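You operate a simulated robot arm through the tools that you are given. There is no shell and no other tool. Be economical: measure what you need, move in short steps, check, and stop when the job is done.

Carry out the task below with a simulated robot arm. There is one attempt and no reset: what you move stays moved.

JOB
Sand the filler ridge off the filled joint, then brush the dust away.
Fine: yellow sanding block and brush go back.
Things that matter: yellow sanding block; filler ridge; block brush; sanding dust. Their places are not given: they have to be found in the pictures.

Only the result counts: the job must be done as asked and must still hold three seconds after the hand-in. Knocking over, shifting, dropping, spilling or breaking anything else fails it.

ROBOT AND FRAMES
A 7-joint arm with a two-finger parallel gripper, fixed in place. Base frame: the origin is at the foot of the arm, x ahead of it, y to its left, z up. Readings come in mm, rad, newtons and seconds.
With the tool pointing down near the work surface it reaches from about 340 to 780 mm from the base axis. Its first joint turns from -2.897 to 2.897 rad. Payload 3.91 kg.
Tool frame: the origin (TCP) lies between the finger pads and is the grasp point; the fingertips stand 30 mm ahead of it; z points along the fingers, y is the line along which they close. Largest opening 110 mm; finger width 20, thickness 10; the body of the gripper, 48 by 112 mm, starts 55 mm behind the TCP.
Orientation is that of the tool frame in the base frame, as a unit quaternion [x, y, z, w]. With the fingers straight down and closing along the base's y, the tool's x points along the base's -x, its y along +y and its z along -z.

CONTROLS
- The arm moves only by the tool apply_moves. Its argument "steps" is a list of rows, each an object (a shift or turn left out is 0, a gripper value left out holds the last) with "delta_pos": the shift along the base's x, y, z in mm, a list of three; "rot": the turn, a rotation vector about the base's x, y, z in rad, a list of three; "claw": the closure in counts, from 0 (fully open) to 255 (shut). In form: [{"delta_pos": [tx, ty, tz], "rot": [rx, ry, rz], "claw": claw}, ...]. A call has 1 to 10 rows; each row is the pose to reach, as a shift and turn from the pose commanded when the call began. Each row takes 0.2 s and may step no farther than 50 mm and 0.15 rad from the row before; otherwise, or with a gripper value out of range, the whole call is refused. A pose out of reach is approached as far as the arm can. The call stops where the force on the tool passes 40 N (or 10 N more than at its start, if that is more) or the arm is blocked; 0.2 s more then pass. The fingers move at their own pace (about 153 mm/s each) and stop on an object; they squeeze with about 31 N. The grip force told is the motor's: it shows also when the fingers shut on nothing. Time passes only in rows, and 0.2 s behind the last, so rows that repeat a pose let the fingers close. It gives the time, the measured TCP pose, the force on the tool (base axes), the opening and the grip force at its end, in the units of the frame above (readings bear some noise).
- Cameras (640 x 400 px; columns grow to the right, rows downward): "scene" is fixed at [220.8, -651.8, 1612]; the picture's right is [0.92, -0.38, 0.00], its down [-0.27, -0.65, -0.71] and it looks along [0.27, 0.65, -0.71] (base axes); focal length 331 px, centre (320, 200). "wrist" rides on the gripper at [-36, 0, -57] in the tool frame; the picture's right is [0.00, -1.00, 0.00], its down [0.97, 0.00, -0.24] and it looks along [0.24, 0.00, 0.97] (tool axes); focal length 218 px, centre (320, 200).
- capture(camera): a new picture of that camera. No time passes.
- slide_trunk(by): slides the trunk up (or, below 0, down) by that many mm; the arm rides with it, the base frame stays. It gives what a move gives, with no picture.
- locate(camera, pixels): there is no depth. For up to 12 entries [column, row, z] of the newest picture of that camera ("zoom" is the newest enlarged one), the place [x, y] in the base frame at which the ray of that pixel passes the height z, good to about 2 mm. No time passes.
- inspect(camera, box): a new picture of the part [left, top, right, bottom] of that camera's present view, enlarged. No time passes.
- hand_in(): hands the job in; it is judged then, once.

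Go step by step. Measure first, check grasps and placings, and put right what went wrong. The budget is 80 turns and 54 pictures, counting those below and the enlarged ones. Unless the task says otherwise, let go and move clear before handing in, and close with one line.

The tools are called after ">>>" by a JSON object that holds its "api" and its "payload". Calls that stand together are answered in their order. apply_moves: Moves the arm, as the interface text tells. Its arguments: {"type":"object","properties":{"steps":{"type":"array","items":{"type":"object","properties":{"delta_pos":{"type":"array","items":{"type":"number"}},"rot":{"type":"array","items":{"type":"number"}},"claw":{"type":"number"}}}}},"required":["steps"]} The other tools are called the same way: slide_trunk (by) slides the trunk up or down; capture (camera) takes a picture; locate (camera, pixels) gives the place at which the rays of pixels pass given heights; inspect (camera, box) takes an enlarged picture of a part of a camera's view; hand_in () hands the job in.

At the start:

```text
time: 0.0
eef_pos: [430.0, 14.6, 1105.5]
ee_rot: [0.0, 1.0, 0.0, 0.0]
ft_force: [-0.7, 0.6, 1.0]
opening: 109.7
grasp_force: 0.1
trunk travel left (down, up): [-575.0, 35.0]
```

scene: 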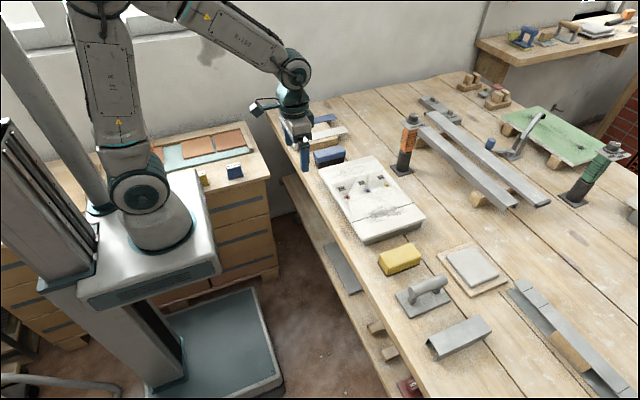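
wrist: 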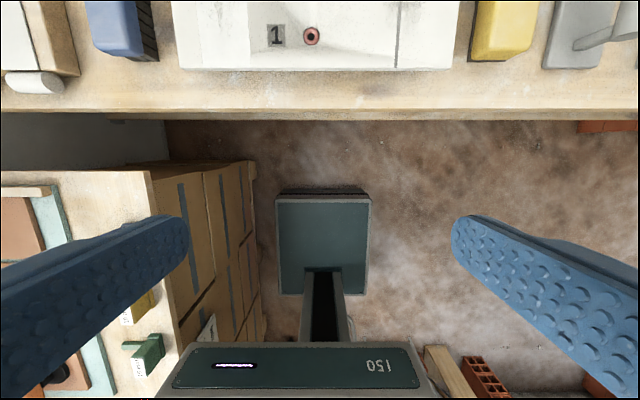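

The scene shows a white board around (370,197), a yellow block at (400,260) and a blue item at (328,157). I'll enlarge these areas to identify the joint, ridge and brush.

>>> {"api": "inspect", "payload": {"camera": "scene", "box": [300, 150, 440, 240]}}

>>> {"api": "inspect", "payload": {"camera": "scene", "box": [290, 100, 450, 200]}}

>>> {"api": "inspect", "payload": {"camera": "scene", "box": [360, 220, 520, 320]}}

```text
4.44 times, centred on (370, 195) of scene
```

zoom: 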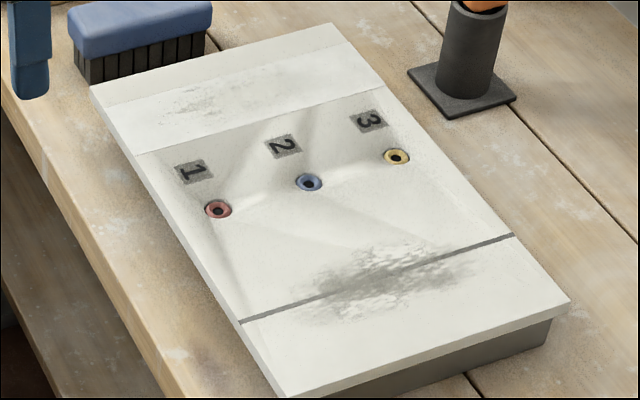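

```text
4.00 times, centred on (370, 150) of scene
```

zoom: 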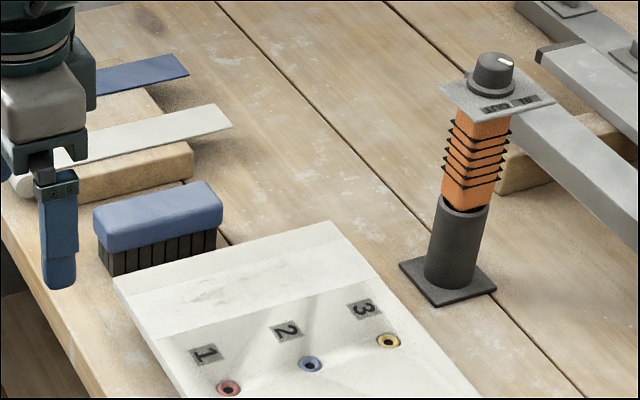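

```text
4.00 times, centred on (440, 270) of scene
```

zoom: 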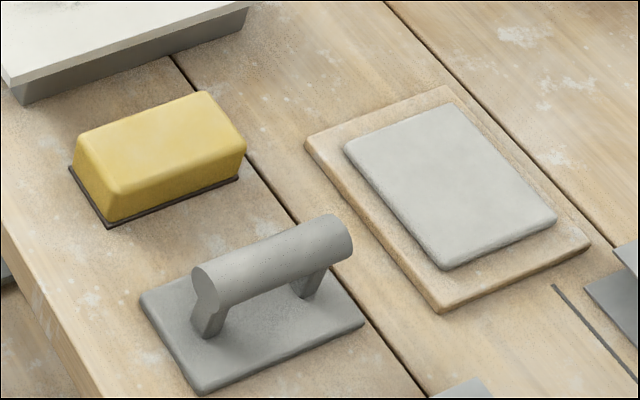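

The board has a dark joint with a grey smudge on its right end (zoom 380,275) and a lighter strip on its far end (zoom 240,90). I'll measure the places and then look from above with the wrist camera.

>>> {"api": "locate", "payload": {"camera": "scene", "pixels": [[320, 170, 840], [373, 155, 840], [425, 214, 840], [362, 238, 840], [352, 222, 840], [412, 203, 840], [385, 212, 840], [316, 152, 850], [345, 151, 850], [380, 262, 840], [410, 244, 840], [345, 172, 840]]}}

>>> {"api": "apply_moves", "payload": {"steps": [{"delta_pos": [40, 0, 0]}, {"delta_pos": [80, -20, 0]}, {"delta_pos": [110, -40, 0]}]}}

>>> {"api": "capture", "payload": {"camera": "wrist"}}

```text
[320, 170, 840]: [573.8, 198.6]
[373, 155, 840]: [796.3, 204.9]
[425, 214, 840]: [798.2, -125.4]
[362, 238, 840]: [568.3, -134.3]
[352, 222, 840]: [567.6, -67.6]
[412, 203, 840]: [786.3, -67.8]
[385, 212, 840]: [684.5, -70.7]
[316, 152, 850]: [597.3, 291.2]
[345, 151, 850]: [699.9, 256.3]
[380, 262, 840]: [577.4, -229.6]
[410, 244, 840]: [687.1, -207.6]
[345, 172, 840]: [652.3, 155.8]
```

```text
time: 0.8
eef_pos: [539.0, -25.9, 1103.6]
ee_rot: [0.0, 1.0, -0.001, 0.0]
ft_force: [-0.2, -0.1, 0.7]
opening: 109.9
grasp_force: 0.0
trunk travel left (down, up): [-575.0, 35.0]
```

```text
48 pictures are left
```

wrist: 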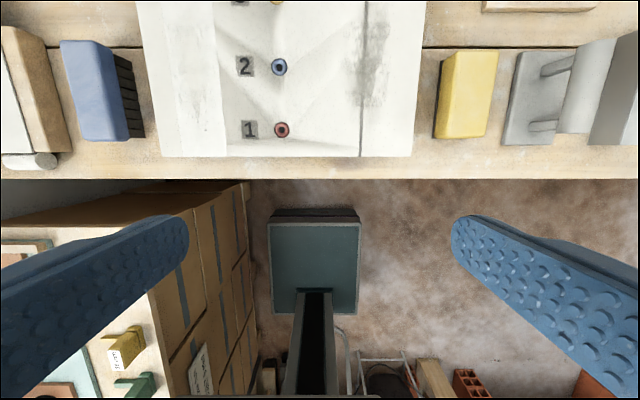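

The joint shows at wrist (360,80) with a grey smudge at (372,50). I'll move further out for a closer view.

>>> {"api": "apply_moves", "payload": {"steps": [{"delta_pos": [40, -10, -20]}, {"delta_pos": [80, -20, -50]}, {"delta_pos": [110, -30, -80]}]}}

>>> {"api": "capture", "payload": {"camera": "wrist"}}

>>> {"api": "inspect", "payload": {"camera": "wrist", "box": [220, 0, 480, 160]}}

```text
refused: row 2 steps farther than a row can; nothing moved
```

```text
47 pictures are left
```

wrist: 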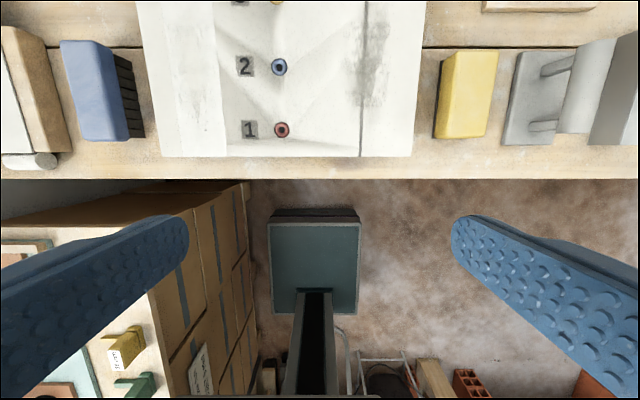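

```text
2.46 times, centred on (350, 80) of wrist
```

zoom: 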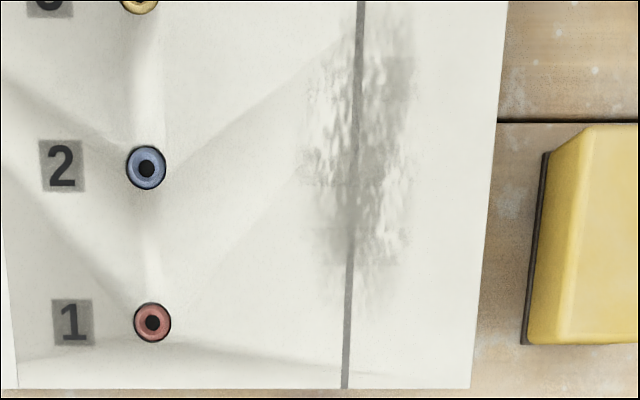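

The row steps were too long; I'll repeat with smaller ones.

>>> {"api": "apply_moves", "payload": {"steps": [{"delta_pos": [35, 0, -20]}, {"delta_pos": [70, 0, -40]}, {"delta_pos": [105, 0, -60]}, {"delta_pos": [140, 0, -80]}]}}

>>> {"api": "capture", "payload": {"camera": "wrist"}}

>>> {"api": "inspect", "payload": {"camera": "wrist", "box": [340, 60, 500, 200]}}

>>> {"api": "inspect", "payload": {"camera": "wrist", "box": [40, 60, 240, 200]}}

```text
time: 1.8
eef_pos: [680.8, -25.5, 1024.3]
ee_rot: [0.0, 1.0, 0.001, 0.0]
ft_force: [-0.4, -0.7, 0.3]
opening: 109.9
grasp_force: 0.0
trunk travel left (down, up): [-575.0, 35.0]
```

```text
45 pictures are left
```

wrist: 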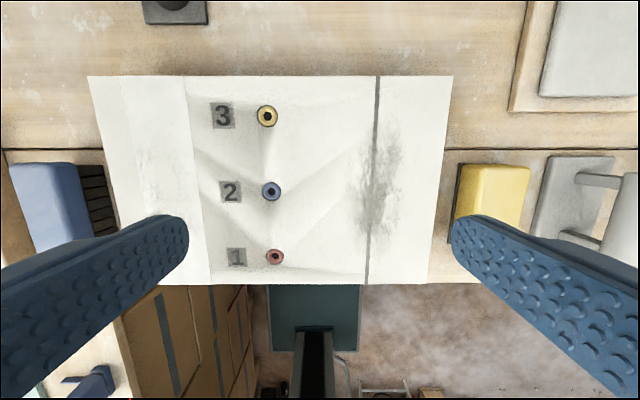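

```text
2.86 times, centred on (420, 130) of wrist
```

zoom: 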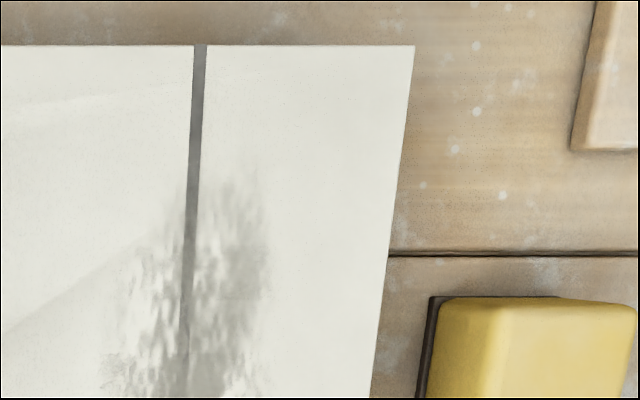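

```text
2.86 times, centred on (140, 130) of wrist
```

zoom: 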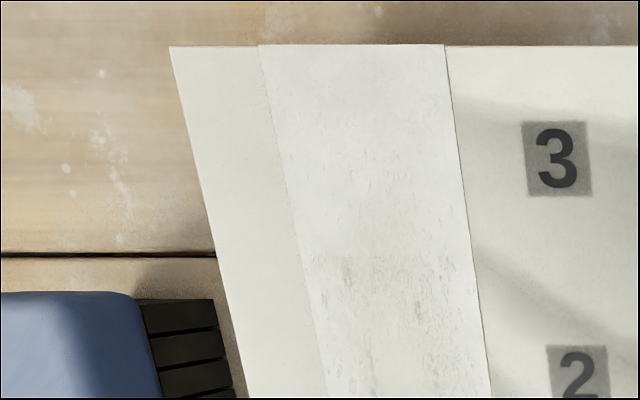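

Two candidates remain: the smudged dark joint (380,170) and the pale strip (150,150). I'll go closer to the dark joint and look at it.

>>> {"api": "apply_moves", "payload": {"steps": [{"delta_pos": [0, -20, -40]}, {"delta_pos": [-5, -40, -75]}, {"delta_pos": [-10, -45, -110]}]}}

>>> {"api": "capture", "payload": {"camera": "wrist"}}

>>> {"api": "inspect", "payload": {"camera": "wrist", "box": [220, 60, 420, 260]}}

```text
time: 2.6
eef_pos: [670.3, -69.1, 912.4]
ee_rot: [0.0, 1.0, 0.0, 0.0]
ft_force: [0.1, 0.2, -1.1]
opening: 109.9
grasp_force: 0.0
trunk travel left (down, up): [-575.0, 35.0]
```

```text
42 pictures are left
```

wrist: 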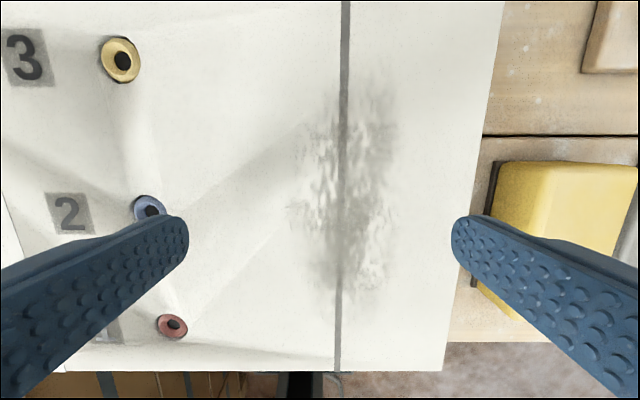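

```text
2.00 times, centred on (320, 160) of wrist
```

zoom: 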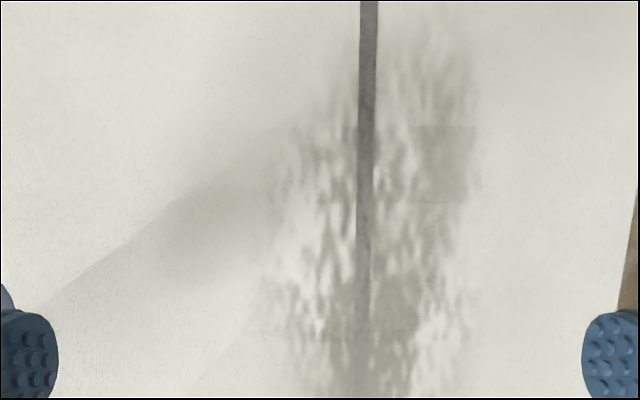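

The joint's patch looks lumpy and grey, likely the filler. I'll compare with the pale strip near y=150 before deciding.

>>> {"api": "apply_moves", "payload": {"steps": [{"delta_pos": [0, 40, 10]}, {"delta_pos": [0, 88, 10]}, {"delta_pos": [0, 136, 10]}, {"delta_pos": [0, 184, 10]}, {"delta_pos": [0, 210, 10]}]}}

>>> {"api": "capture", "payload": {"camera": "wrist"}}

>>> {"api": "inspect", "payload": {"camera": "scene", "box": [340, 190, 430, 246]}}

```text
time: 3.8
eef_pos: [668.9, 142.6, 924.2]
ee_rot: [-0.001, 1.0, 0.0, 0.0]
ft_force: [-0.2, 0.5, -0.1]
opening: 109.9
grasp_force: 0.1
trunk travel left (down, up): [-575.0, 35.0]
```

```text
40 pictures are left
```

wrist: 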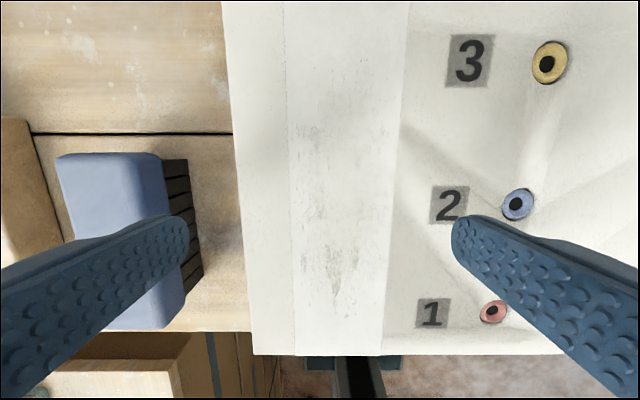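

```text
7.11 times, centred on (385, 218) of scene
```

zoom: 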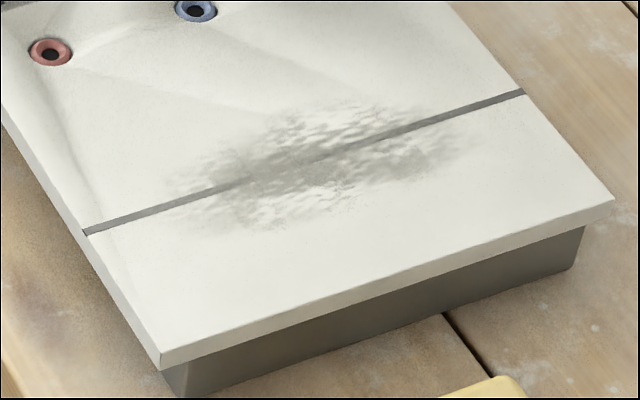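

The pale strip is a smooth, flat band; the dark joint's line is covered by lumpy grey filler in its middle, so that's the ridge. Next I'll fix the board's height by matching points between the two cameras, and locate the brush and block.

>>> {"api": "locate", "payload": {"camera": "wrist", "pixels": [[253, 355, 840], [253, 355, 850], [253, 355, 860], [518, 205, 840], [518, 205, 860], [57, 158, 860], [160, 152, 860], [186, 318, 860], [75, 328, 860], [188, 160, 800]]}}

>>> {"api": "locate", "payload": {"camera": "scene", "pixels": [[320.3, 169.6, 840], [320.3, 169.6, 850], [320.3, 169.6, 860], [367.5, 191.4, 840], [367.5, 191.4, 860]]}}

>>> {"api": "inspect", "payload": {"camera": "scene", "box": [366, 230, 436, 284]}}

>>> {"api": "inspect", "payload": {"camera": "scene", "box": [300, 135, 370, 179]}}

```text
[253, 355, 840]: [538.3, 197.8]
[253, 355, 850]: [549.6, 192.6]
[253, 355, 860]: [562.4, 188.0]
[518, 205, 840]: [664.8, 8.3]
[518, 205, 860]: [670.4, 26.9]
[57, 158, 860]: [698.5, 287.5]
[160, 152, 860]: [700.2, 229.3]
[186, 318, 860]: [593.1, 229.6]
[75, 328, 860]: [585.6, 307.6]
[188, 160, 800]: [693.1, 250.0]
```

```text
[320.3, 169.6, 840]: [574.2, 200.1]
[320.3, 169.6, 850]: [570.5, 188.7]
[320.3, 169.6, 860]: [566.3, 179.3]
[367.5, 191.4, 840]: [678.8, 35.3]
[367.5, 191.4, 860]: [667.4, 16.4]
```

```text
7.41 times, centred on (401, 257) of scene
```

zoom: 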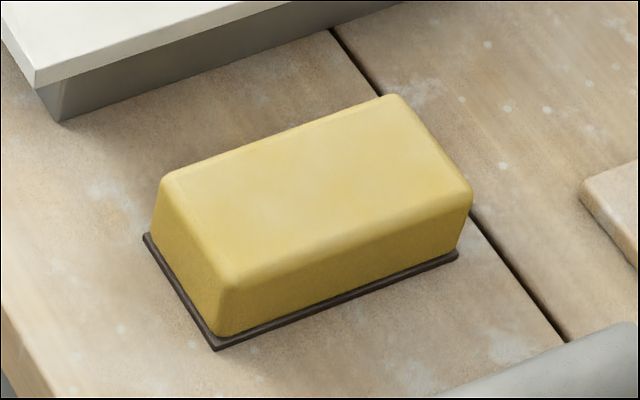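

```text
9.09 times, centred on (335, 157) of scene
```

zoom: 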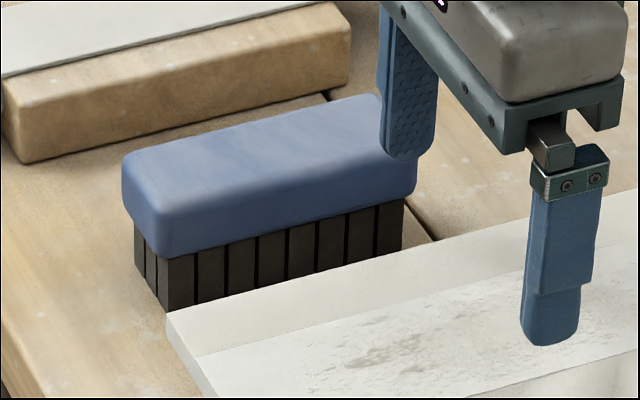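

The board top is about z=855, and the block sits abrasive side down. Measuring the block's corners and the brush's top.

>>> {"api": "locate", "payload": {"camera": "scene", "pixels": [[386.0, 261.7, 800], [395.0, 277.2, 800], [427.8, 264.4, 800], [388.3, 254.3, 845], [418, 243.1, 845], [429.4, 255.6, 845], [396, 268.5, 845], [318.5, 168.8, 800], [344.2, 162.3, 800], [315, 165, 800]]}}

>>> {"api": "apply_moves", "payload": {"steps": [{"delta_pos": [0, -45, 20]}, {"delta_pos": [0, -90, 40]}, {"delta_pos": [0, -137, 50]}, {"delta_pos": [0, -184, 60]}, {"delta_pos": [0, -230, 70]}, {"delta_pos": [0, -276, 75]}, {"delta_pos": [-15, -322, 75]}, {"delta_pos": [-30, -345, 75]}]}}

>>> {"api": "capture", "payload": {"camera": "wrist"}}

```text
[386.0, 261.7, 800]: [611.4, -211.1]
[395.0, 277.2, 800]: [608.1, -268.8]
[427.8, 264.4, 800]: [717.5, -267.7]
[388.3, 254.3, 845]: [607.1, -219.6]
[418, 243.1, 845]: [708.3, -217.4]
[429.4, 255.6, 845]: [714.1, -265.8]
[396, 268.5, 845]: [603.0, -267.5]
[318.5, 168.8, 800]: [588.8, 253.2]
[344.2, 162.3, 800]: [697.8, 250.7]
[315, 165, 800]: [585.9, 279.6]
```

```text
time: 5.6
eef_pos: [637.5, -205.8, 998.4]
ee_rot: [0.0, 1.0, 0.0, 0.0]
ft_force: [-0.2, -0.8, 0.0]
opening: 110.0
grasp_force: 0.1
trunk travel left (down, up): [-575.0, 35.0]
```

```text
36 pictures are left
```

wrist: 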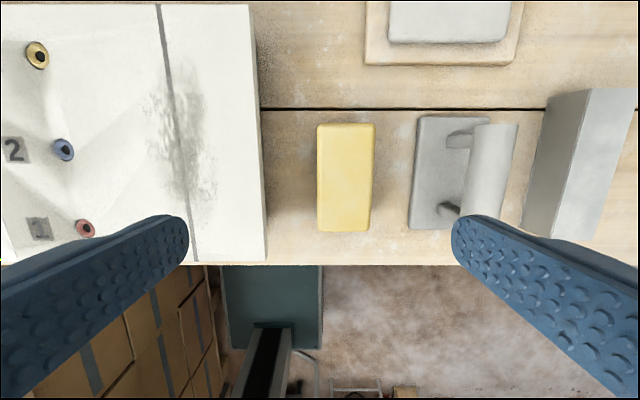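

The block shows at (317–374, 124–232). Confirming its centre from this view.

>>> {"api": "locate", "payload": {"camera": "wrist", "pixels": [[317, 124, 845], [374, 124, 845], [370, 231, 845], [318, 232, 845], [415, 118, 810], [408, 226, 810], [262, 130, 855], [268, 260, 855], [195, 230, 855], [165, 60, 855], [150, 100, 855], [215, 190, 855]]}}

```text
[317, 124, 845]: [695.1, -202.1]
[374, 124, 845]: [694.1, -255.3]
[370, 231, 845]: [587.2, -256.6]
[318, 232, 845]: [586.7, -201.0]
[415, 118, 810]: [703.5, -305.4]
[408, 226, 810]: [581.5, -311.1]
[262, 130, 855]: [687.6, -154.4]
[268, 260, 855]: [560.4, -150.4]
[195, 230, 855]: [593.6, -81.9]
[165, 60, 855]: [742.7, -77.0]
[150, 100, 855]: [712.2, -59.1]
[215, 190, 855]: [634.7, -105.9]
```

My zoom pixel conversion had the wrong left offset (the view was widened). Re-measuring the block with corrected columns.

>>> {"api": "locate", "payload": {"camera": "scene", "pixels": [[377.8, 261.7, 800], [386.8, 277.2, 800], [419.6, 264.4, 800], [380.1, 254.3, 845], [409.8, 243.1, 845], [421.2, 255.6, 845], [387.8, 268.5, 845], [380.1, 254.3, 855], [409.8, 243.1, 855], [421.2, 255.6, 855]]}}

```text
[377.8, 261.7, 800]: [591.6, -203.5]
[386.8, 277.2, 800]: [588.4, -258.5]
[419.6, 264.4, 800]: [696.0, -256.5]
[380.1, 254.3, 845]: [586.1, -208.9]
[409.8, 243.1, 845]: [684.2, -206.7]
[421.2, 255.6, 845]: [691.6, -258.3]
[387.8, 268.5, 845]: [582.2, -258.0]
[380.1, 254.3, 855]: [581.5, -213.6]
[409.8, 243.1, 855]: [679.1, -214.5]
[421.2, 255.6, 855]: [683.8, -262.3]
```

The block is centred at (643,-230) with its top at about 845. Descending with the fingers part-closed, stopping above it first.

>>> {"api": "apply_moves", "payload": {"steps": [{"delta_pos": [3, -12, -35], "claw": 55}, {"delta_pos": [5, -24, -75], "claw": 55}, {"delta_pos": [5, -24, -110], "claw": 55}, {"delta_pos": [5, -24, -140], "claw": 55}, {"delta_pos": [5, -24, -158], "claw": 55}]}}

>>> {"api": "capture", "payload": {"camera": "wrist"}}

```text
time: 6.8
eef_pos: [644.7, -229.2, 842.8]
ee_rot: [0.0, 1.0, 0.0, -0.001]
ft_force: [-0.6, -0.7, 0.1]
opening: 86.2
grasp_force: 0.1
trunk travel left (down, up): [-575.0, 35.0]
```

```text
35 pictures are left
```

wrist: 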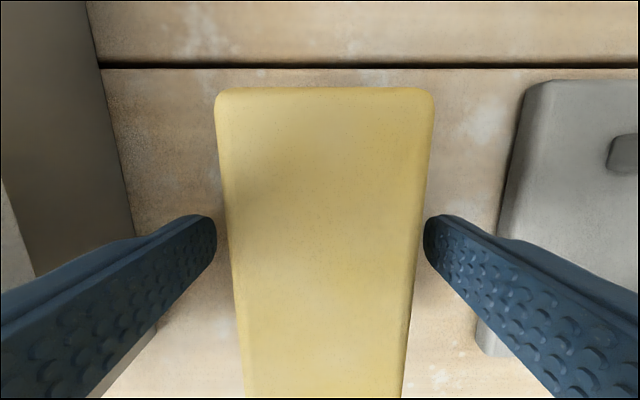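

The block lies between the fingers, clear on both sides. Lowering 3 mm, closing and lifting slightly.

>>> {"api": "apply_moves", "payload": {"steps": [{"delta_pos": [0, 0, -3], "claw": 55}, {"delta_pos": [0, 0, -3], "claw": 255}, {"delta_pos": [0, 0, -3], "claw": 255}, {"delta_pos": [0, 0, -3], "claw": 255}]}}

>>> {"api": "apply_moves", "payload": {"steps": [{"delta_pos": [0, 0, 25]}, {"delta_pos": [0, 0, 60]}, {"delta_pos": [0, 0, 90]}]}}

>>> {"api": "capture", "payload": {"camera": "scene"}}

>>> {"api": "inspect", "payload": {"camera": "scene", "box": [330, 170, 450, 290]}}

```text
time: 7.8
eef_pos: [645.7, -229.3, 838.3]
ee_rot: [0.0, 1.0, 0.0, 0.0]
ft_force: [0.3, -0.6, 0.7]
opening: 55.3
grasp_force: 31.2
trunk travel left (down, up): [-575.0, 35.0]
```

```text
time: 8.6
eef_pos: [644.8, -229.1, 931.1]
ee_rot: [0.0, 1.0, 0.0, 0.0]
ft_force: [-0.6, 0.3, -1.4]
opening: 55.7
grasp_force: 31.0
trunk travel left (down, up): [-575.0, 35.0]
```

```text
34 pictures are left
```

scene: 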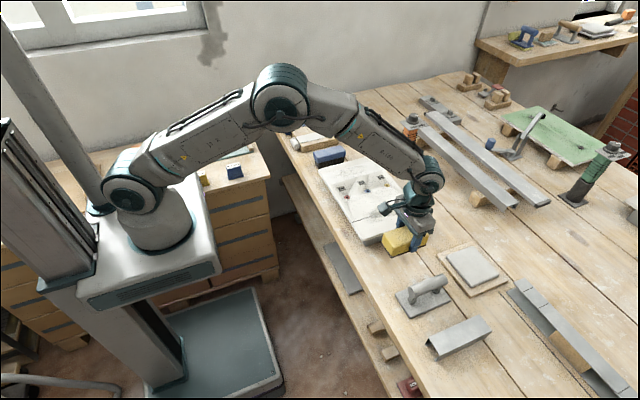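

```text
3.33 times, centred on (390, 230) of scene
```

zoom: 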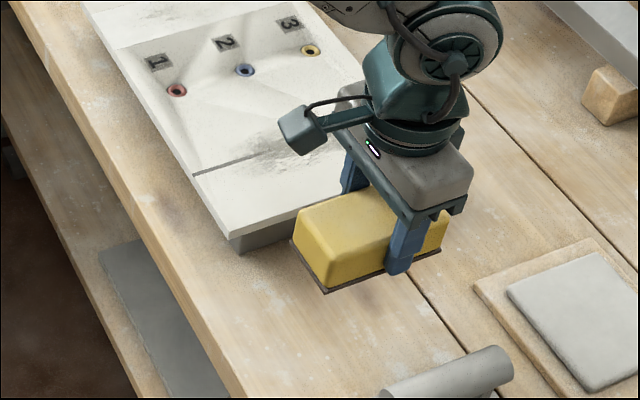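

The block is held squarely (55 mm opening, 31 N). Moving it over the ridge at about (675,-80) and lowering gently until contact.

>>> {"api": "apply_moves", "payload": {"steps": [{"delta_pos": [10, 45, 0]}, {"delta_pos": [20, 90, 0]}, {"delta_pos": [30, 135, 0]}, {"delta_pos": [32, 149, -10]}, {"delta_pos": [32, 149, -20]}, {"delta_pos": [32, 149, -28]}]}}

>>> {"api": "apply_moves", "payload": {"steps": [{"delta_pos": [0, 0, -2]}, {"delta_pos": [0, 0, -4]}, {"delta_pos": [0, 0, -6]}, {"delta_pos": [0, 0, -7]}, {"delta_pos": [0, 0, -8]}]}}

>>> {"api": "inspect", "payload": {"camera": "scene", "box": [340, 180, 440, 250]}}

```text
time: 10.0
eef_pos: [676.2, -80.6, 901.1]
ee_rot: [0.0, 1.0, 0.0, 0.001]
ft_force: [0.5, -0.7, -0.9]
opening: 55.8
grasp_force: 30.7
trunk travel left (down, up): [-575.0, 35.0]
```

```text
time: 11.2
eef_pos: [677.5, -80.4, 896.2]
ee_rot: [-0.001, 1.0, -0.001, 0.004]
ft_force: [1.0, -0.3, 25.5]
opening: 55.3
grasp_force: 30.6
trunk travel left (down, up): [-575.0, 35.0]
```

```text
5.71 times, centred on (390, 215) of scene
```

zoom: 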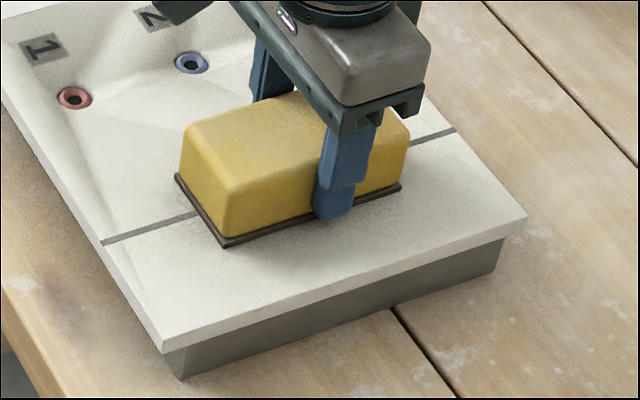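

Contact at z≈896 with about 25 N downward. I'll sand with short strokes along the joint at this pressure.

>>> {"api": "apply_moves", "payload": {"steps": [{"delta_pos": [15, 0, 0]}, {"delta_pos": [30, 0, 0]}, {"delta_pos": [15, 0, 0]}, {"delta_pos": [0, 0, 0]}, {"delta_pos": [-15, 0, 0]}, {"delta_pos": [-30, 0, 0]}, {"delta_pos": [-15, 0, 0]}, {"delta_pos": [0, 0, 0]}]}}

>>> {"api": "inspect", "payload": {"camera": "scene", "box": [340, 180, 440, 250]}}

```text
time: 13.0
eef_pos: [674.1, -80.9, 892.4]
ee_rot: [0.001, 1.0, 0.0, -0.001]
ft_force: [-5.0, -1.1, 12.1]
opening: 56.0
grasp_force: 30.8
trunk travel left (down, up): [-575.0, 35.0]
```

```text
5.71 times, centred on (390, 215) of scene
```

zoom: 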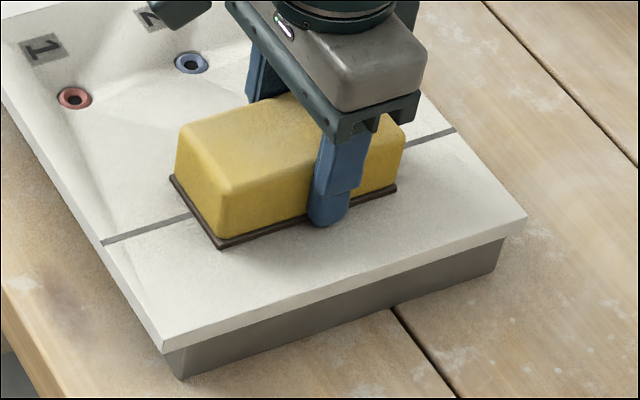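

The height dropped from 896 to 892, so material is coming off. Another set of strokes 1.5 mm lower.

>>> {"api": "apply_moves", "payload": {"steps": [{"delta_pos": [15, 0, -1.5]}, {"delta_pos": [30, 0, -1.5]}, {"delta_pos": [40, 0, -1.5]}, {"delta_pos": [20, 0, -1.5]}, {"delta_pos": [0, 0, -1.5]}, {"delta_pos": [-20, 0, -1.5]}, {"delta_pos": [-40, 0, -1.5]}, {"delta_pos": [-20, 0, -1.5]}, {"delta_pos": [0, 0, -1.5]}]}}

>>> {"api": "apply_moves", "payload": {"steps": [{"delta_pos": [20, 0, 0]}, {"delta_pos": [40, 0, 0]}, {"delta_pos": [20, 0, 0]}, {"delta_pos": [0, 0, 0]}, {"delta_pos": [-20, 0, 0]}, {"delta_pos": [-40, 0, 0]}, {"delta_pos": [-20, 0, 0]}, {"delta_pos": [0, 0, 0]}]}}

>>> {"api": "apply_moves", "payload": {"steps": [{"delta_pos": [0, 0, 30]}, {"delta_pos": [0, -40, 60]}, {"delta_pos": [-10, -85, 60]}, {"delta_pos": [-20, -130, 60]}]}}

>>> {"api": "inspect", "payload": {"camera": "scene", "box": [340, 180, 440, 250]}}

>>> {"api": "capture", "payload": {"camera": "wrist"}}

```text
time: 15.0
eef_pos: [674.6, -80.8, 891.6]
ee_rot: [0.0, 1.0, 0.001, 0.001]
ft_force: [-3.6, -0.5, 14.4]
opening: 55.6
grasp_force: 31.0
trunk travel left (down, up): [-575.0, 35.0]
```

```text
time: 16.8
eef_pos: [675.3, -80.2, 893.7]
ee_rot: [0.001, 1.0, 0.001, -0.002]
ft_force: [-0.4, -0.8, 5.3]
opening: 55.7
grasp_force: 31.0
trunk travel left (down, up): [-575.0, 35.0]
```

```text
time: 17.8
eef_pos: [654.2, -212.7, 950.3]
ee_rot: [0.002, 1.0, 0.001, 0.0]
ft_force: [0.3, -0.3, -1.2]
opening: 55.5
grasp_force: 31.3
trunk travel left (down, up): [-575.0, 35.0]
```

```text
5.71 times, centred on (390, 215) of scene
```

zoom: 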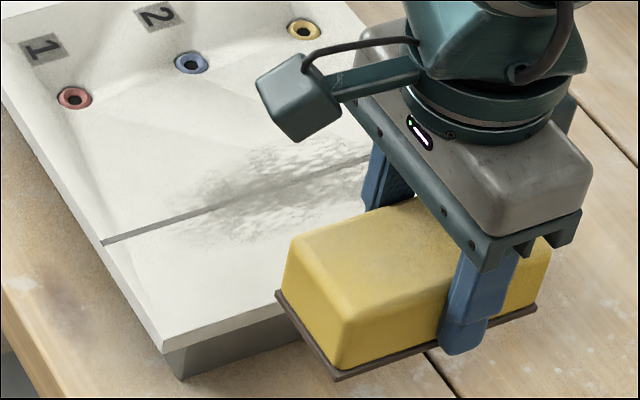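

```text
29 pictures are left
```

wrist: 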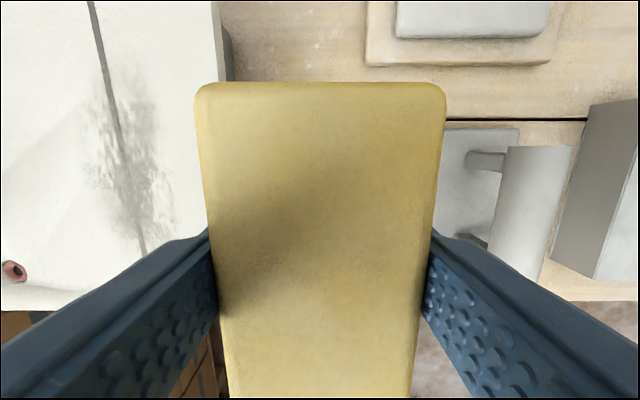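

The grey patch at wrist (125,160) still looks similar. Enlarging it to see whether any relief remains.

>>> {"api": "inspect", "payload": {"camera": "wrist", "box": [40, 40, 220, 260]}}

>>> {"api": "inspect", "payload": {"camera": "scene", "box": [355, 195, 405, 230]}}

```text
1.82 times, centred on (130, 150) of wrist
```

zoom: 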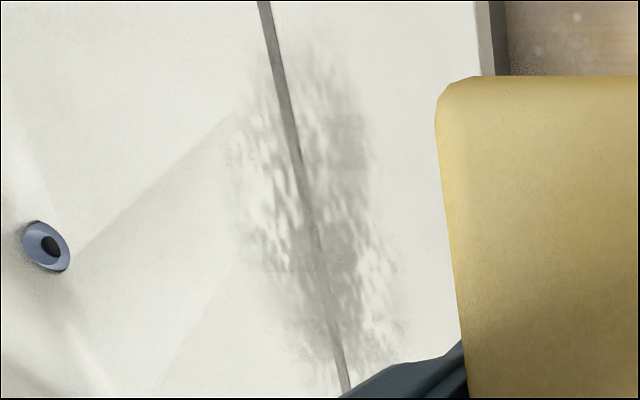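

```text
11.43 times, centred on (380, 212) of scene
```

zoom: 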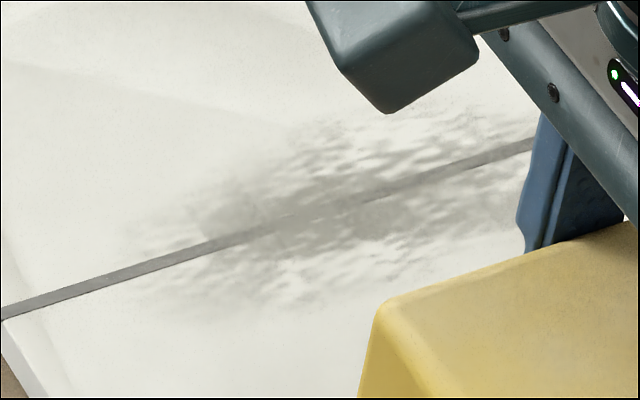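

The patch is unchanged — the joint line runs on through it, so it looks like a flat stain or something not yet sanded. I'll check other candidates on the table before continuing.

>>> {"api": "inspect", "payload": {"camera": "scene", "box": [430, 230, 640, 400]}}

>>> {"api": "inspect", "payload": {"camera": "scene", "box": [280, 130, 400, 210]}}

```text
2.35 times, centred on (535, 315) of scene
```

zoom: 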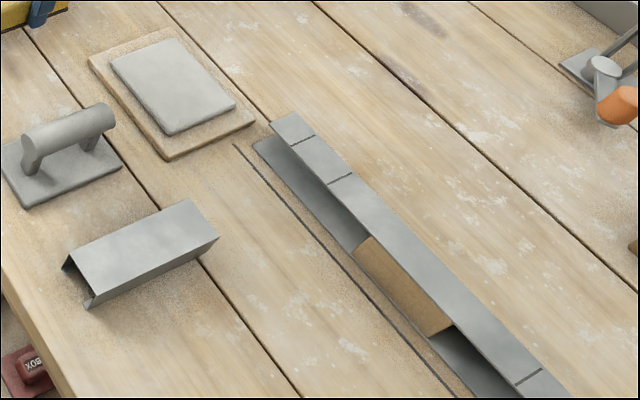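

```text
5.00 times, centred on (340, 170) of scene
```

zoom: 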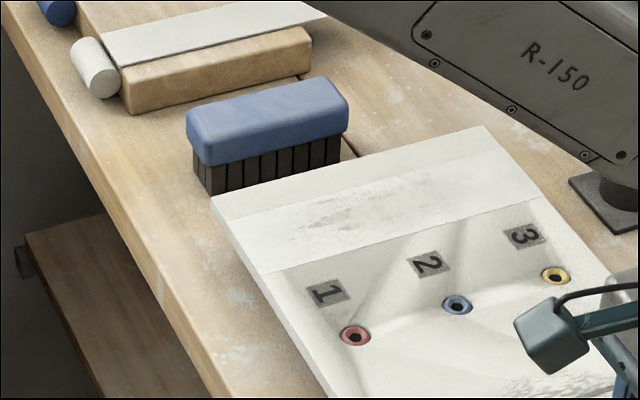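

Nothing else in reach resembles a joint, but the board also has the pale band (zoom 350,215) between a thin seam and the end panel. I'll look at its edge profile up close.

>>> {"api": "inspect", "payload": {"camera": "scene", "box": [315, 150, 375, 190]}}

```text
10.00 times, centred on (345, 170) of scene
```

zoom: 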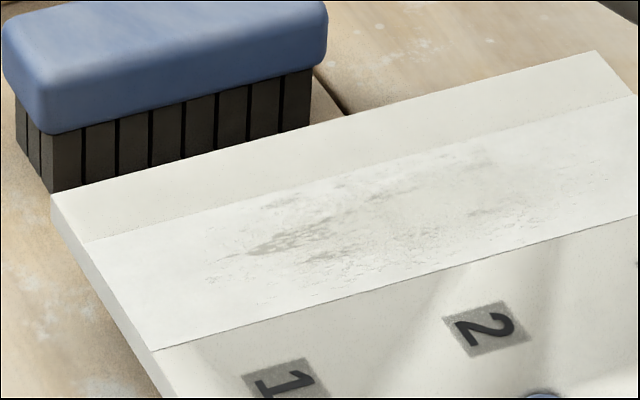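

The band is a filled joint with a rough patch along its middle (zoom 220–520,180–270), so it deserves a test. Measuring it.

>>> {"api": "locate", "payload": {"camera": "scene", "pixels": [[321.5, 174, 855], [328, 185, 855], [335, 175.5, 855], [365.5, 171.5, 855], [350, 173.5, 855], [376, 160, 855], [345, 169, 855], [343, 178, 855]]}}

>>> {"api": "apply_moves", "payload": {"steps": [{"delta_pos": [0, 45, 15]}, {"delta_pos": [0, 90, 15]}, {"delta_pos": [0, 135, 15]}, {"delta_pos": [0, 180, 15]}, {"delta_pos": [0, 225, 15]}]}}

>>> {"api": "capture", "payload": {"camera": "wrist"}}

```text
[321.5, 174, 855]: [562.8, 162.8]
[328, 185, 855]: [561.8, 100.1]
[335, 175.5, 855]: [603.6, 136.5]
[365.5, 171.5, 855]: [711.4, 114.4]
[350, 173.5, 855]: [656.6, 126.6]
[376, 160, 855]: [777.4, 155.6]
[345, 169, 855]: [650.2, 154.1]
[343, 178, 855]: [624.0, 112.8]
```

```text
time: 19.0
eef_pos: [655.9, 15.9, 966.1]
ee_rot: [0.001, 1.0, 0.0, 0.0]
ft_force: [1.1, 0.2, -1.1]
opening: 55.5
grasp_force: 31.0
trunk travel left (down, up): [-575.0, 35.0]
```

```text
23 pictures are left
```

wrist: 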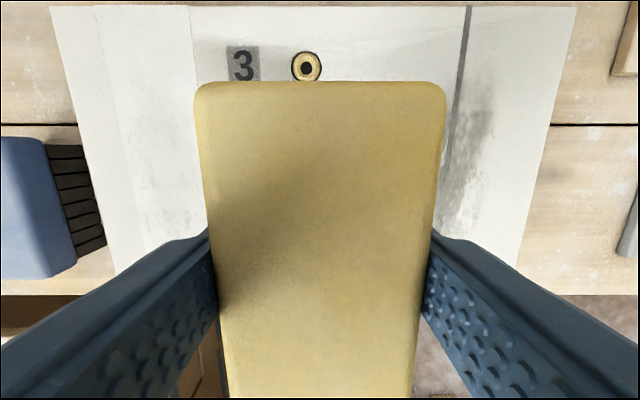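

The band spans y≈100–161, rough over x≈600–712. Moving the block over (656,130) and lowering until contact, to compare with the 893 reading of the flat board.

>>> {"api": "apply_moves", "payload": {"steps": [{"delta_pos": [0, 40, 0]}, {"delta_pos": [0, 80, 0]}, {"delta_pos": [0, 114, -20]}, {"delta_pos": [0, 114, -45]}, {"delta_pos": [0, 114, -60]}, {"delta_pos": [0, 114, -64]}]}}

>>> {"api": "apply_moves", "payload": {"steps": [{"delta_pos": [0, 0, -1]}, {"delta_pos": [0, 0, -2]}, {"delta_pos": [0, 0, -3]}, {"delta_pos": [0, 0, -4]}, {"delta_pos": [0, 0, -5]}, {"delta_pos": [0, 0, -6]}]}}

```text
time: 20.4
eef_pos: [656.9, 128.1, 903.3]
ee_rot: [0.0, 1.0, 0.0, 0.0]
ft_force: [-0.2, -0.4, -1.7]
opening: 55.8
grasp_force: 31.0
trunk travel left (down, up): [-575.0, 35.0]
```

```text
time: 21.8
eef_pos: [655.0, 128.7, 896.2]
ee_rot: [0.0, 1.0, 0.0, 0.0]
ft_force: [0.3, -0.1, -1.2]
opening: 55.4
grasp_force: 31.6
trunk travel left (down, up): [-575.0, 35.0]
```

>>> {"api": "apply_moves", "payload": {"steps": [{"delta_pos": [0, 0, -1]}, {"delta_pos": [0, 0, -2]}, {"delta_pos": [0, 0, -3]}]}}

```text
time: 22.6
eef_pos: [655.8, 128.5, 892.9]
ee_rot: [0.0, 1.0, 0.0, 0.0]
ft_force: [0.0, 1.0, -1.5]
opening: 55.7
grasp_force: 31.5
trunk travel left (down, up): [-575.0, 35.0]
```

No contact yet at 893 here, which is lower than where the smudged joint pushed back. Going on in 1 mm steps.

>>> {"api": "apply_moves", "payload": {"steps": [{"delta_pos": [0, 0, -1]}, {"delta_pos": [0, 0, -1]}]}}

>>> {"api": "apply_moves", "payload": {"steps": [{"delta_pos": [0, 0, -1]}, {"delta_pos": [0, 0, -1]}]}}

>>> {"api": "apply_moves", "payload": {"steps": [{"delta_pos": [0, 0, -1]}, {"delta_pos": [0, 0, -1]}]}}

```text
time: 23.2
eef_pos: [655.4, 127.7, 892.1]
ee_rot: [-0.001, 1.0, 0.0, 0.0]
ft_force: [1.4, -0.1, -0.2]
opening: 55.5
grasp_force: 31.6
trunk travel left (down, up): [-575.0, 35.0]
```

```text
time: 23.8
eef_pos: [656.3, 128.5, 892.1]
ee_rot: [0.0, 1.0, 0.0, 0.002]
ft_force: [-1.4, 0.1, 4.7]
opening: 55.5
grasp_force: 30.6
trunk travel left (down, up): [-575.0, 35.0]
```

```text
time: 24.4
eef_pos: [656.0, 129.1, 892.5]
ee_rot: [0.0, 1.0, 0.0, 0.002]
ft_force: [1.6, 0.0, 16.8]
opening: 55.7
grasp_force: 31.9
trunk travel left (down, up): [-575.0, 35.0]
```

The band meets the block at 892 (17 N at command 890), while the smudged joint pushed back at 895.5 at first and only at 892 after sanding. So the ridge was on the dark joint and is now nearly flush; I'll return there for finishing strokes and compare heights.

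>>> {"api": "apply_moves", "payload": {"steps": [{"delta_pos": [0, 0, 30]}, {"delta_pos": [0, -45, 45]}, {"delta_pos": [0, -90, 45]}, {"delta_pos": [5, -135, 45]}, {"delta_pos": [10, -180, 45]}, {"delta_pos": [20, -210, 30]}, {"delta_pos": [20, -210, 10]}, {"delta_pos": [20, -210, 4]}, {"delta_pos": [20, -210, 2]}]}}

>>> {"api": "apply_moves", "payload": {"steps": [{"delta_pos": [0, 0, -1]}, {"delta_pos": [0, 0, -2]}, {"delta_pos": [0, 0, -2]}]}}

```text
time: 26.4
eef_pos: [678.4, -81.3, 891.4]
ee_rot: [0.0, 1.0, 0.001, 0.0]
ft_force: [0.1, -0.3, -1.3]
opening: 55.3
grasp_force: 31.2
trunk travel left (down, up): [-575.0, 35.0]
```

```text
time: 27.2
eef_pos: [677.9, -81.9, 891.6]
ee_rot: [0.001, 1.0, 0.0, 0.002]
ft_force: [1.9, -0.6, 15.6]
opening: 55.7
grasp_force: 30.5
trunk travel left (down, up): [-575.0, 35.0]
```

The joint now gives the same reading as the band (15.6 N at command 890): flush. A few finishing strokes over the whole patch, then a look.

>>> {"api": "apply_moves", "payload": {"steps": [{"delta_pos": [20, 4, 0]}, {"delta_pos": [40, 8, 0]}, {"delta_pos": [20, 8, 0]}, {"delta_pos": [0, 8, 0]}, {"delta_pos": [-20, 8, 0]}, {"delta_pos": [-45, 8, 0]}, {"delta_pos": [-45, 0, 0]}, {"delta_pos": [-45, -8, 0]}, {"delta_pos": [-20, -8, 0]}, {"delta_pos": [0, -8, 0]}]}}

>>> {"api": "apply_moves", "payload": {"steps": [{"delta_pos": [20, 0, 0]}, {"delta_pos": [40, 0, 0]}, {"delta_pos": [40, 8, 0]}, {"delta_pos": [20, 8, 0]}, {"delta_pos": [0, 8, 0]}, {"delta_pos": [-25, 8, 0]}, {"delta_pos": [-45, 8, 0]}, {"delta_pos": [-20, 8, 0]}, {"delta_pos": [0, 8, 0]}]}}

>>> {"api": "apply_moves", "payload": {"steps": [{"delta_pos": [0, 0, 30]}, {"delta_pos": [-10, -40, 50]}, {"delta_pos": [-20, -80, 50]}, {"delta_pos": [-30, -120, 50]}, {"delta_pos": [-31, -149, 50]}]}}

>>> {"api": "inspect", "payload": {"camera": "wrist", "box": [40, 40, 220, 260]}}

```text
time: 29.4
eef_pos: [676.3, -92.1, 893.0]
ee_rot: [0.0, 1.0, 0.0, 0.0]
ft_force: [-5.3, -1.8, 19.1]
opening: 55.5
grasp_force: 31.0
trunk travel left (down, up): [-575.0, 35.0]
```

```text
time: 31.4
eef_pos: [673.8, -82.3, 891.5]
ee_rot: [0.001, 1.0, 0.0, 0.0]
ft_force: [-7.0, -0.4, 21.1]
opening: 55.3
grasp_force: 30.9
trunk travel left (down, up): [-575.0, 35.0]
```

```text
time: 32.6
eef_pos: [644.3, -231.9, 939.8]
ee_rot: [0.0, 1.0, 0.0, 0.0]
ft_force: [0.2, 0.4, -1.7]
opening: 55.7
grasp_force: 31.2
trunk travel left (down, up): [-575.0, 35.0]
```

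```text
1.82 times, centred on (130, 150) of wrist
```

zoom: 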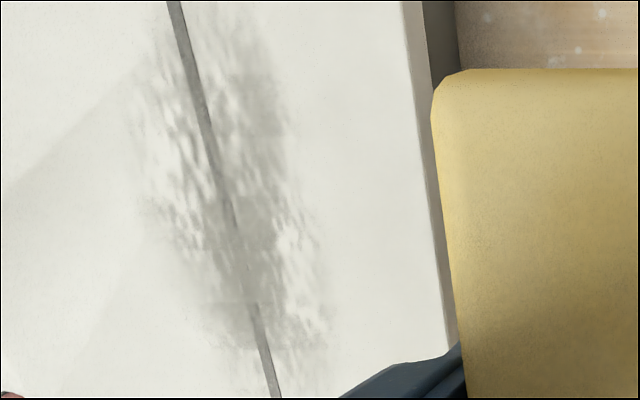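

The patch looks the same in shape, but the measured height is flush; what's left should be loose dust for the brush. I'll put the block back where it stood, (645,-229.5).

>>> {"api": "apply_moves", "payload": {"steps": [{"delta_pos": [-1, 1, -40]}, {"delta_pos": [-1, 1, -75]}, {"delta_pos": [-1, 1, -92]}, {"delta_pos": [-1, 1, -97]}, {"delta_pos": [-1, 1, -99]}]}}

>>> {"api": "apply_moves", "payload": {"steps": [{"delta_pos": [0, 0, -1]}, {"delta_pos": [0, 0, -2]}]}}

```text
time: 33.8
eef_pos: [644.5, -229.7, 841.1]
ee_rot: [0.0, 1.0, 0.0, -0.001]
ft_force: [-0.3, -0.5, 0.7]
opening: 55.5
grasp_force: 31.3
trunk travel left (down, up): [-575.0, 35.0]
```

```text
time: 34.4
eef_pos: [644.3, -230.0, 839.6]
ee_rot: [0.001, 1.0, 0.0, 0.0]
ft_force: [-0.5, 0.2, -1.5]
opening: 55.8
grasp_force: 30.8
trunk travel left (down, up): [-575.0, 35.0]
```

>>> {"api": "apply_moves", "payload": {"steps": [{"delta_pos": [0, 0, -1]}, {"delta_pos": [0, 0, -1]}]}}

>>> {"api": "apply_moves", "payload": {"steps": [{"delta_pos": [0, 0, -0.7]}, {"delta_pos": [0, 0, -0.7]}]}}

```text
time: 35.0
eef_pos: [644.2, -230.6, 839.2]
ee_rot: [-0.001, 1.0, 0.0, -0.001]
ft_force: [0.2, 0.3, -1.1]
opening: 55.7
grasp_force: 31.6
trunk travel left (down, up): [-575.0, 35.0]
```

```text
time: 35.6
eef_pos: [644.7, -230.2, 838.4]
ee_rot: [0.0, 1.0, 0.0, 0.0]
ft_force: [0.3, -0.3, -1.1]
opening: 55.7
grasp_force: 30.8
trunk travel left (down, up): [-575.0, 35.0]
```

Force still shows no support; lowering another 1 mm to feel contact before opening.

>>> {"api": "apply_moves", "payload": {"steps": [{"delta_pos": [0, 0, -0.7]}, {"delta_pos": [0, 0, -1.2]}]}}

```text
time: 36.2
eef_pos: [645.2, -230.1, 837.5]
ee_rot: [-0.002, 1.0, -0.001, 0.0]
ft_force: [0.0, 0.6, -2.6]
opening: 55.6
grasp_force: 31.4
trunk travel left (down, up): [-575.0, 35.0]
```

>>> {"api": "apply_moves", "payload": {"steps": [{"delta_pos": [0, 0, -0.8]}, {"delta_pos": [0, 0, -1.5]}]}}

>>> {"api": "capture", "payload": {"camera": "scene"}}

```text
time: 36.8
eef_pos: [644.0, -229.7, 835.3]
ee_rot: [0.0, 1.0, 0.0, 0.0]
ft_force: [0.2, 0.0, -1.4]
opening: 55.7
grasp_force: 30.9
trunk travel left (down, up): [-575.0, 35.0]
```

```text
21 pictures are left
```

scene: 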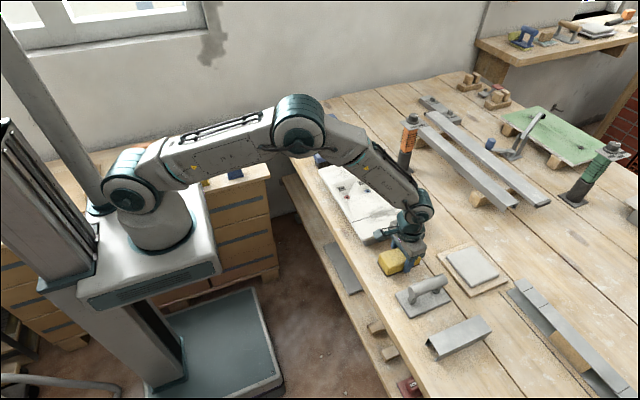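

The block seems to have slid up a few mm in the grip during sanding, so I'll keep lowering to find the table.

>>> {"api": "apply_moves", "payload": {"steps": [{"delta_pos": [0, 0, -0.7]}, {"delta_pos": [0, 0, -1.2]}]}}

>>> {"api": "inspect", "payload": {"camera": "scene", "box": [370, 225, 440, 285]}}

```text
time: 37.4
eef_pos: [644.7, -230.5, 833.6]
ee_rot: [0.0, 1.0, 0.0, 0.0]
ft_force: [0.0, 1.3, 0.9]
opening: 55.5
grasp_force: 31.4
trunk travel left (down, up): [-575.0, 35.0]
```

```text
6.67 times, centred on (405, 255) of scene
```

zoom: 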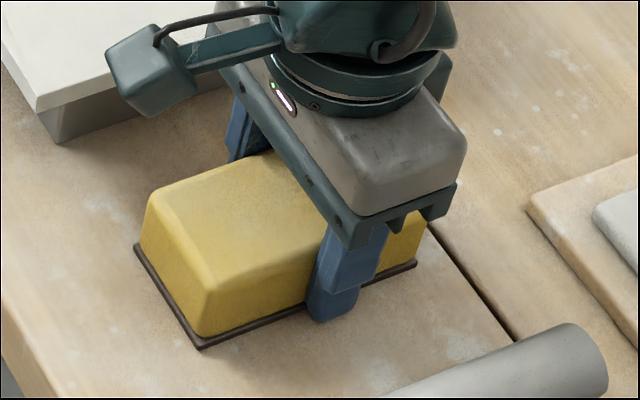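

Touch-down at about 833.8, so the block slid ~4.5 mm in the grip and my height comparison was not proof of removal. I'll let go, regrip at the original height, and sand the rough band next.

>>> {"api": "apply_moves", "payload": {"steps": [{"delta_pos": [0, 0, 0], "claw": 55}, {"delta_pos": [0, 0, 0], "claw": 55}, {"delta_pos": [0, 0, 2], "claw": 55}, {"delta_pos": [0, 0, 4.5], "claw": 55}, {"delta_pos": [0, 0, 4.5], "claw": 255}, {"delta_pos": [0, 0, 4.5], "claw": 255}, {"delta_pos": [0, 0, 4.5], "claw": 255}]}}

>>> {"api": "apply_moves", "payload": {"steps": [{"delta_pos": [0, 0, 40]}, {"delta_pos": [0, 0, 80]}, {"delta_pos": [0, 40, 100]}, {"delta_pos": [0, 85, 100]}, {"delta_pos": [0, 130, 100]}, {"delta_pos": [0, 175, 100]}, {"delta_pos": [0, 220, 100]}, {"delta_pos": [0, 265, 100]}, {"delta_pos": [0, 310, 100]}, {"delta_pos": [10, 355, 100]}]}}

>>> {"api": "apply_moves", "payload": {"steps": [{"delta_pos": [1, 4, -20]}, {"delta_pos": [1, 4, -35]}, {"delta_pos": [1, 4, -39]}, {"delta_pos": [1, 4, -41]}]}}

```text
time: 39.0
eef_pos: [645.1, -230.1, 838.7]
ee_rot: [-0.001, 1.0, 0.0, 0.0]
ft_force: [0.1, 0.2, -1.0]
opening: 55.9
grasp_force: 30.8
trunk travel left (down, up): [-575.0, 35.0]
```

```text
time: 41.2
eef_pos: [652.1, 128.4, 938.5]
ee_rot: [0.0, 1.0, -0.001, 0.0]
ft_force: [0.1, 0.3, -1.3]
opening: 55.6
grasp_force: 30.5
trunk travel left (down, up): [-575.0, 35.0]
```

```text
time: 42.2
eef_pos: [654.6, 130.7, 897.7]
ee_rot: [0.0, 1.0, 0.0, 0.0]
ft_force: [0.5, -0.6, -0.5]
opening: 55.5
grasp_force: 31.1
trunk travel left (down, up): [-575.0, 35.0]
```

Above the band with 1 mm or so to go. Lowering gently.

>>> {"api": "apply_moves", "payload": {"steps": [{"delta_pos": [0, 0, -1]}, {"delta_pos": [0, 0, -1]}]}}

>>> {"api": "apply_moves", "payload": {"steps": [{"delta_pos": [0, 0, -1]}, {"delta_pos": [0, 0, -1]}]}}

>>> {"api": "apply_moves", "payload": {"steps": [{"delta_pos": [0, 0, -0.5]}, {"delta_pos": [0, 0, -0.5]}]}}

```text
time: 42.8
eef_pos: [655.4, 130.0, 896.6]
ee_rot: [0.0, 1.0, 0.0, 0.0]
ft_force: [0.3, -0.2, -0.5]
opening: 55.5
grasp_force: 30.7
trunk travel left (down, up): [-575.0, 35.0]
```

```text
time: 43.4
eef_pos: [655.2, 130.4, 896.7]
ee_rot: [0.0, 1.0, 0.0, 0.0]
ft_force: [-0.9, 1.1, 4.3]
opening: 55.8
grasp_force: 30.8
trunk travel left (down, up): [-575.0, 35.0]
```

```text
time: 44.0
eef_pos: [655.4, 129.5, 896.0]
ee_rot: [0.0, 1.0, 0.0, 0.0]
ft_force: [0.2, 0.6, 12.0]
opening: 55.3
grasp_force: 31.2
trunk travel left (down, up): [-575.0, 35.0]
```

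Contact with 12 N. Sanding strokes along the band at this pressure.

>>> {"api": "apply_moves", "payload": {"steps": [{"delta_pos": [20, 0, 0]}, {"delta_pos": [40, 0, 0]}, {"delta_pos": [20, 0, 0]}, {"delta_pos": [0, 0, 0]}, {"delta_pos": [-20, 0, 0]}, {"delta_pos": [-35, 0, 0]}, {"delta_pos": [-20, 0, 0]}, {"delta_pos": [0, 0, 0]}]}}

>>> {"api": "apply_moves", "payload": {"steps": [{"delta_pos": [20, 0, 0]}, {"delta_pos": [40, 0, 0]}, {"delta_pos": [20, 0, 0]}, {"delta_pos": [0, 0, 0]}, {"delta_pos": [-20, 0, 0]}, {"delta_pos": [-35, 0, 0]}, {"delta_pos": [-20, 0, 0]}, {"delta_pos": [0, 0, 0]}]}}

>>> {"api": "apply_moves", "payload": {"steps": [{"delta_pos": [0, 0, 30]}, {"delta_pos": [0, -40, 60]}, {"delta_pos": [0, -80, 90]}, {"delta_pos": [0, -125, 90]}, {"delta_pos": [0, -170, 90]}]}}

>>> {"api": "inspect", "payload": {"camera": "scene", "box": [315, 150, 375, 190]}}

```text
time: 45.8
eef_pos: [651.8, 130.2, 896.1]
ee_rot: [0.0, 1.0, 0.001, 0.0]
ft_force: [-6.5, 0.1, 19.2]
opening: 55.7
grasp_force: 31.0
trunk travel left (down, up): [-575.0, 35.0]
```

```text
time: 47.6
eef_pos: [654.0, 130.0, 895.9]
ee_rot: [-0.001, 1.0, 0.0, 0.001]
ft_force: [-3.2, 0.4, 12.1]
opening: 55.7
grasp_force: 30.6
trunk travel left (down, up): [-575.0, 35.0]
```

```text
time: 48.8
eef_pos: [651.0, -42.7, 985.1]
ee_rot: [0.0, 1.0, 0.001, 0.0]
ft_force: [0.1, 0.1, -1.1]
opening: 55.6
grasp_force: 30.6
trunk travel left (down, up): [-575.0, 35.0]
```

```text
10.00 times, centred on (345, 170) of scene
```

zoom: 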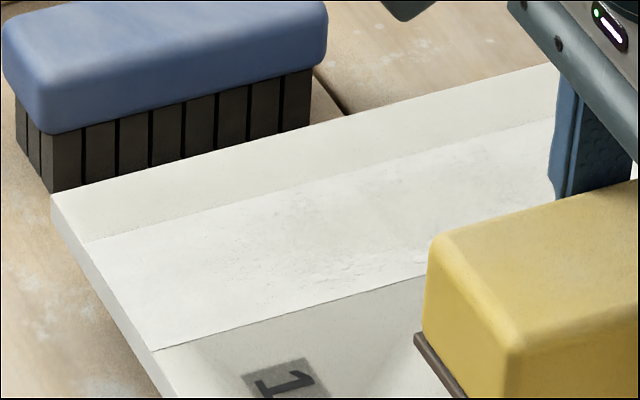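

The dark flecks on the band have gone, so this is the filler; some roughness remains near the seam side (zoom 340,270). Checking with the wrist view.

>>> {"api": "inspect", "payload": {"camera": "wrist", "box": [30, 20, 230, 240]}}

```text
1.82 times, centred on (130, 130) of wrist
```

zoom: 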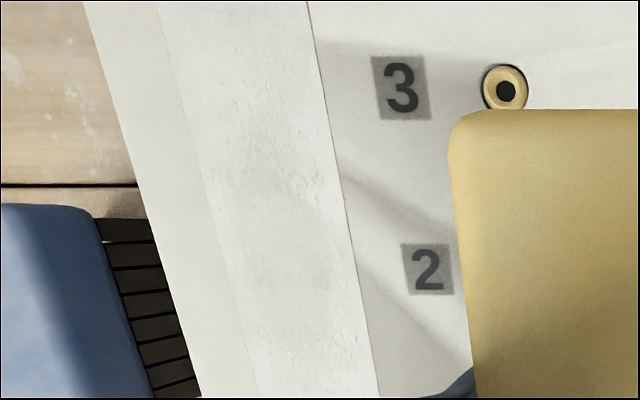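

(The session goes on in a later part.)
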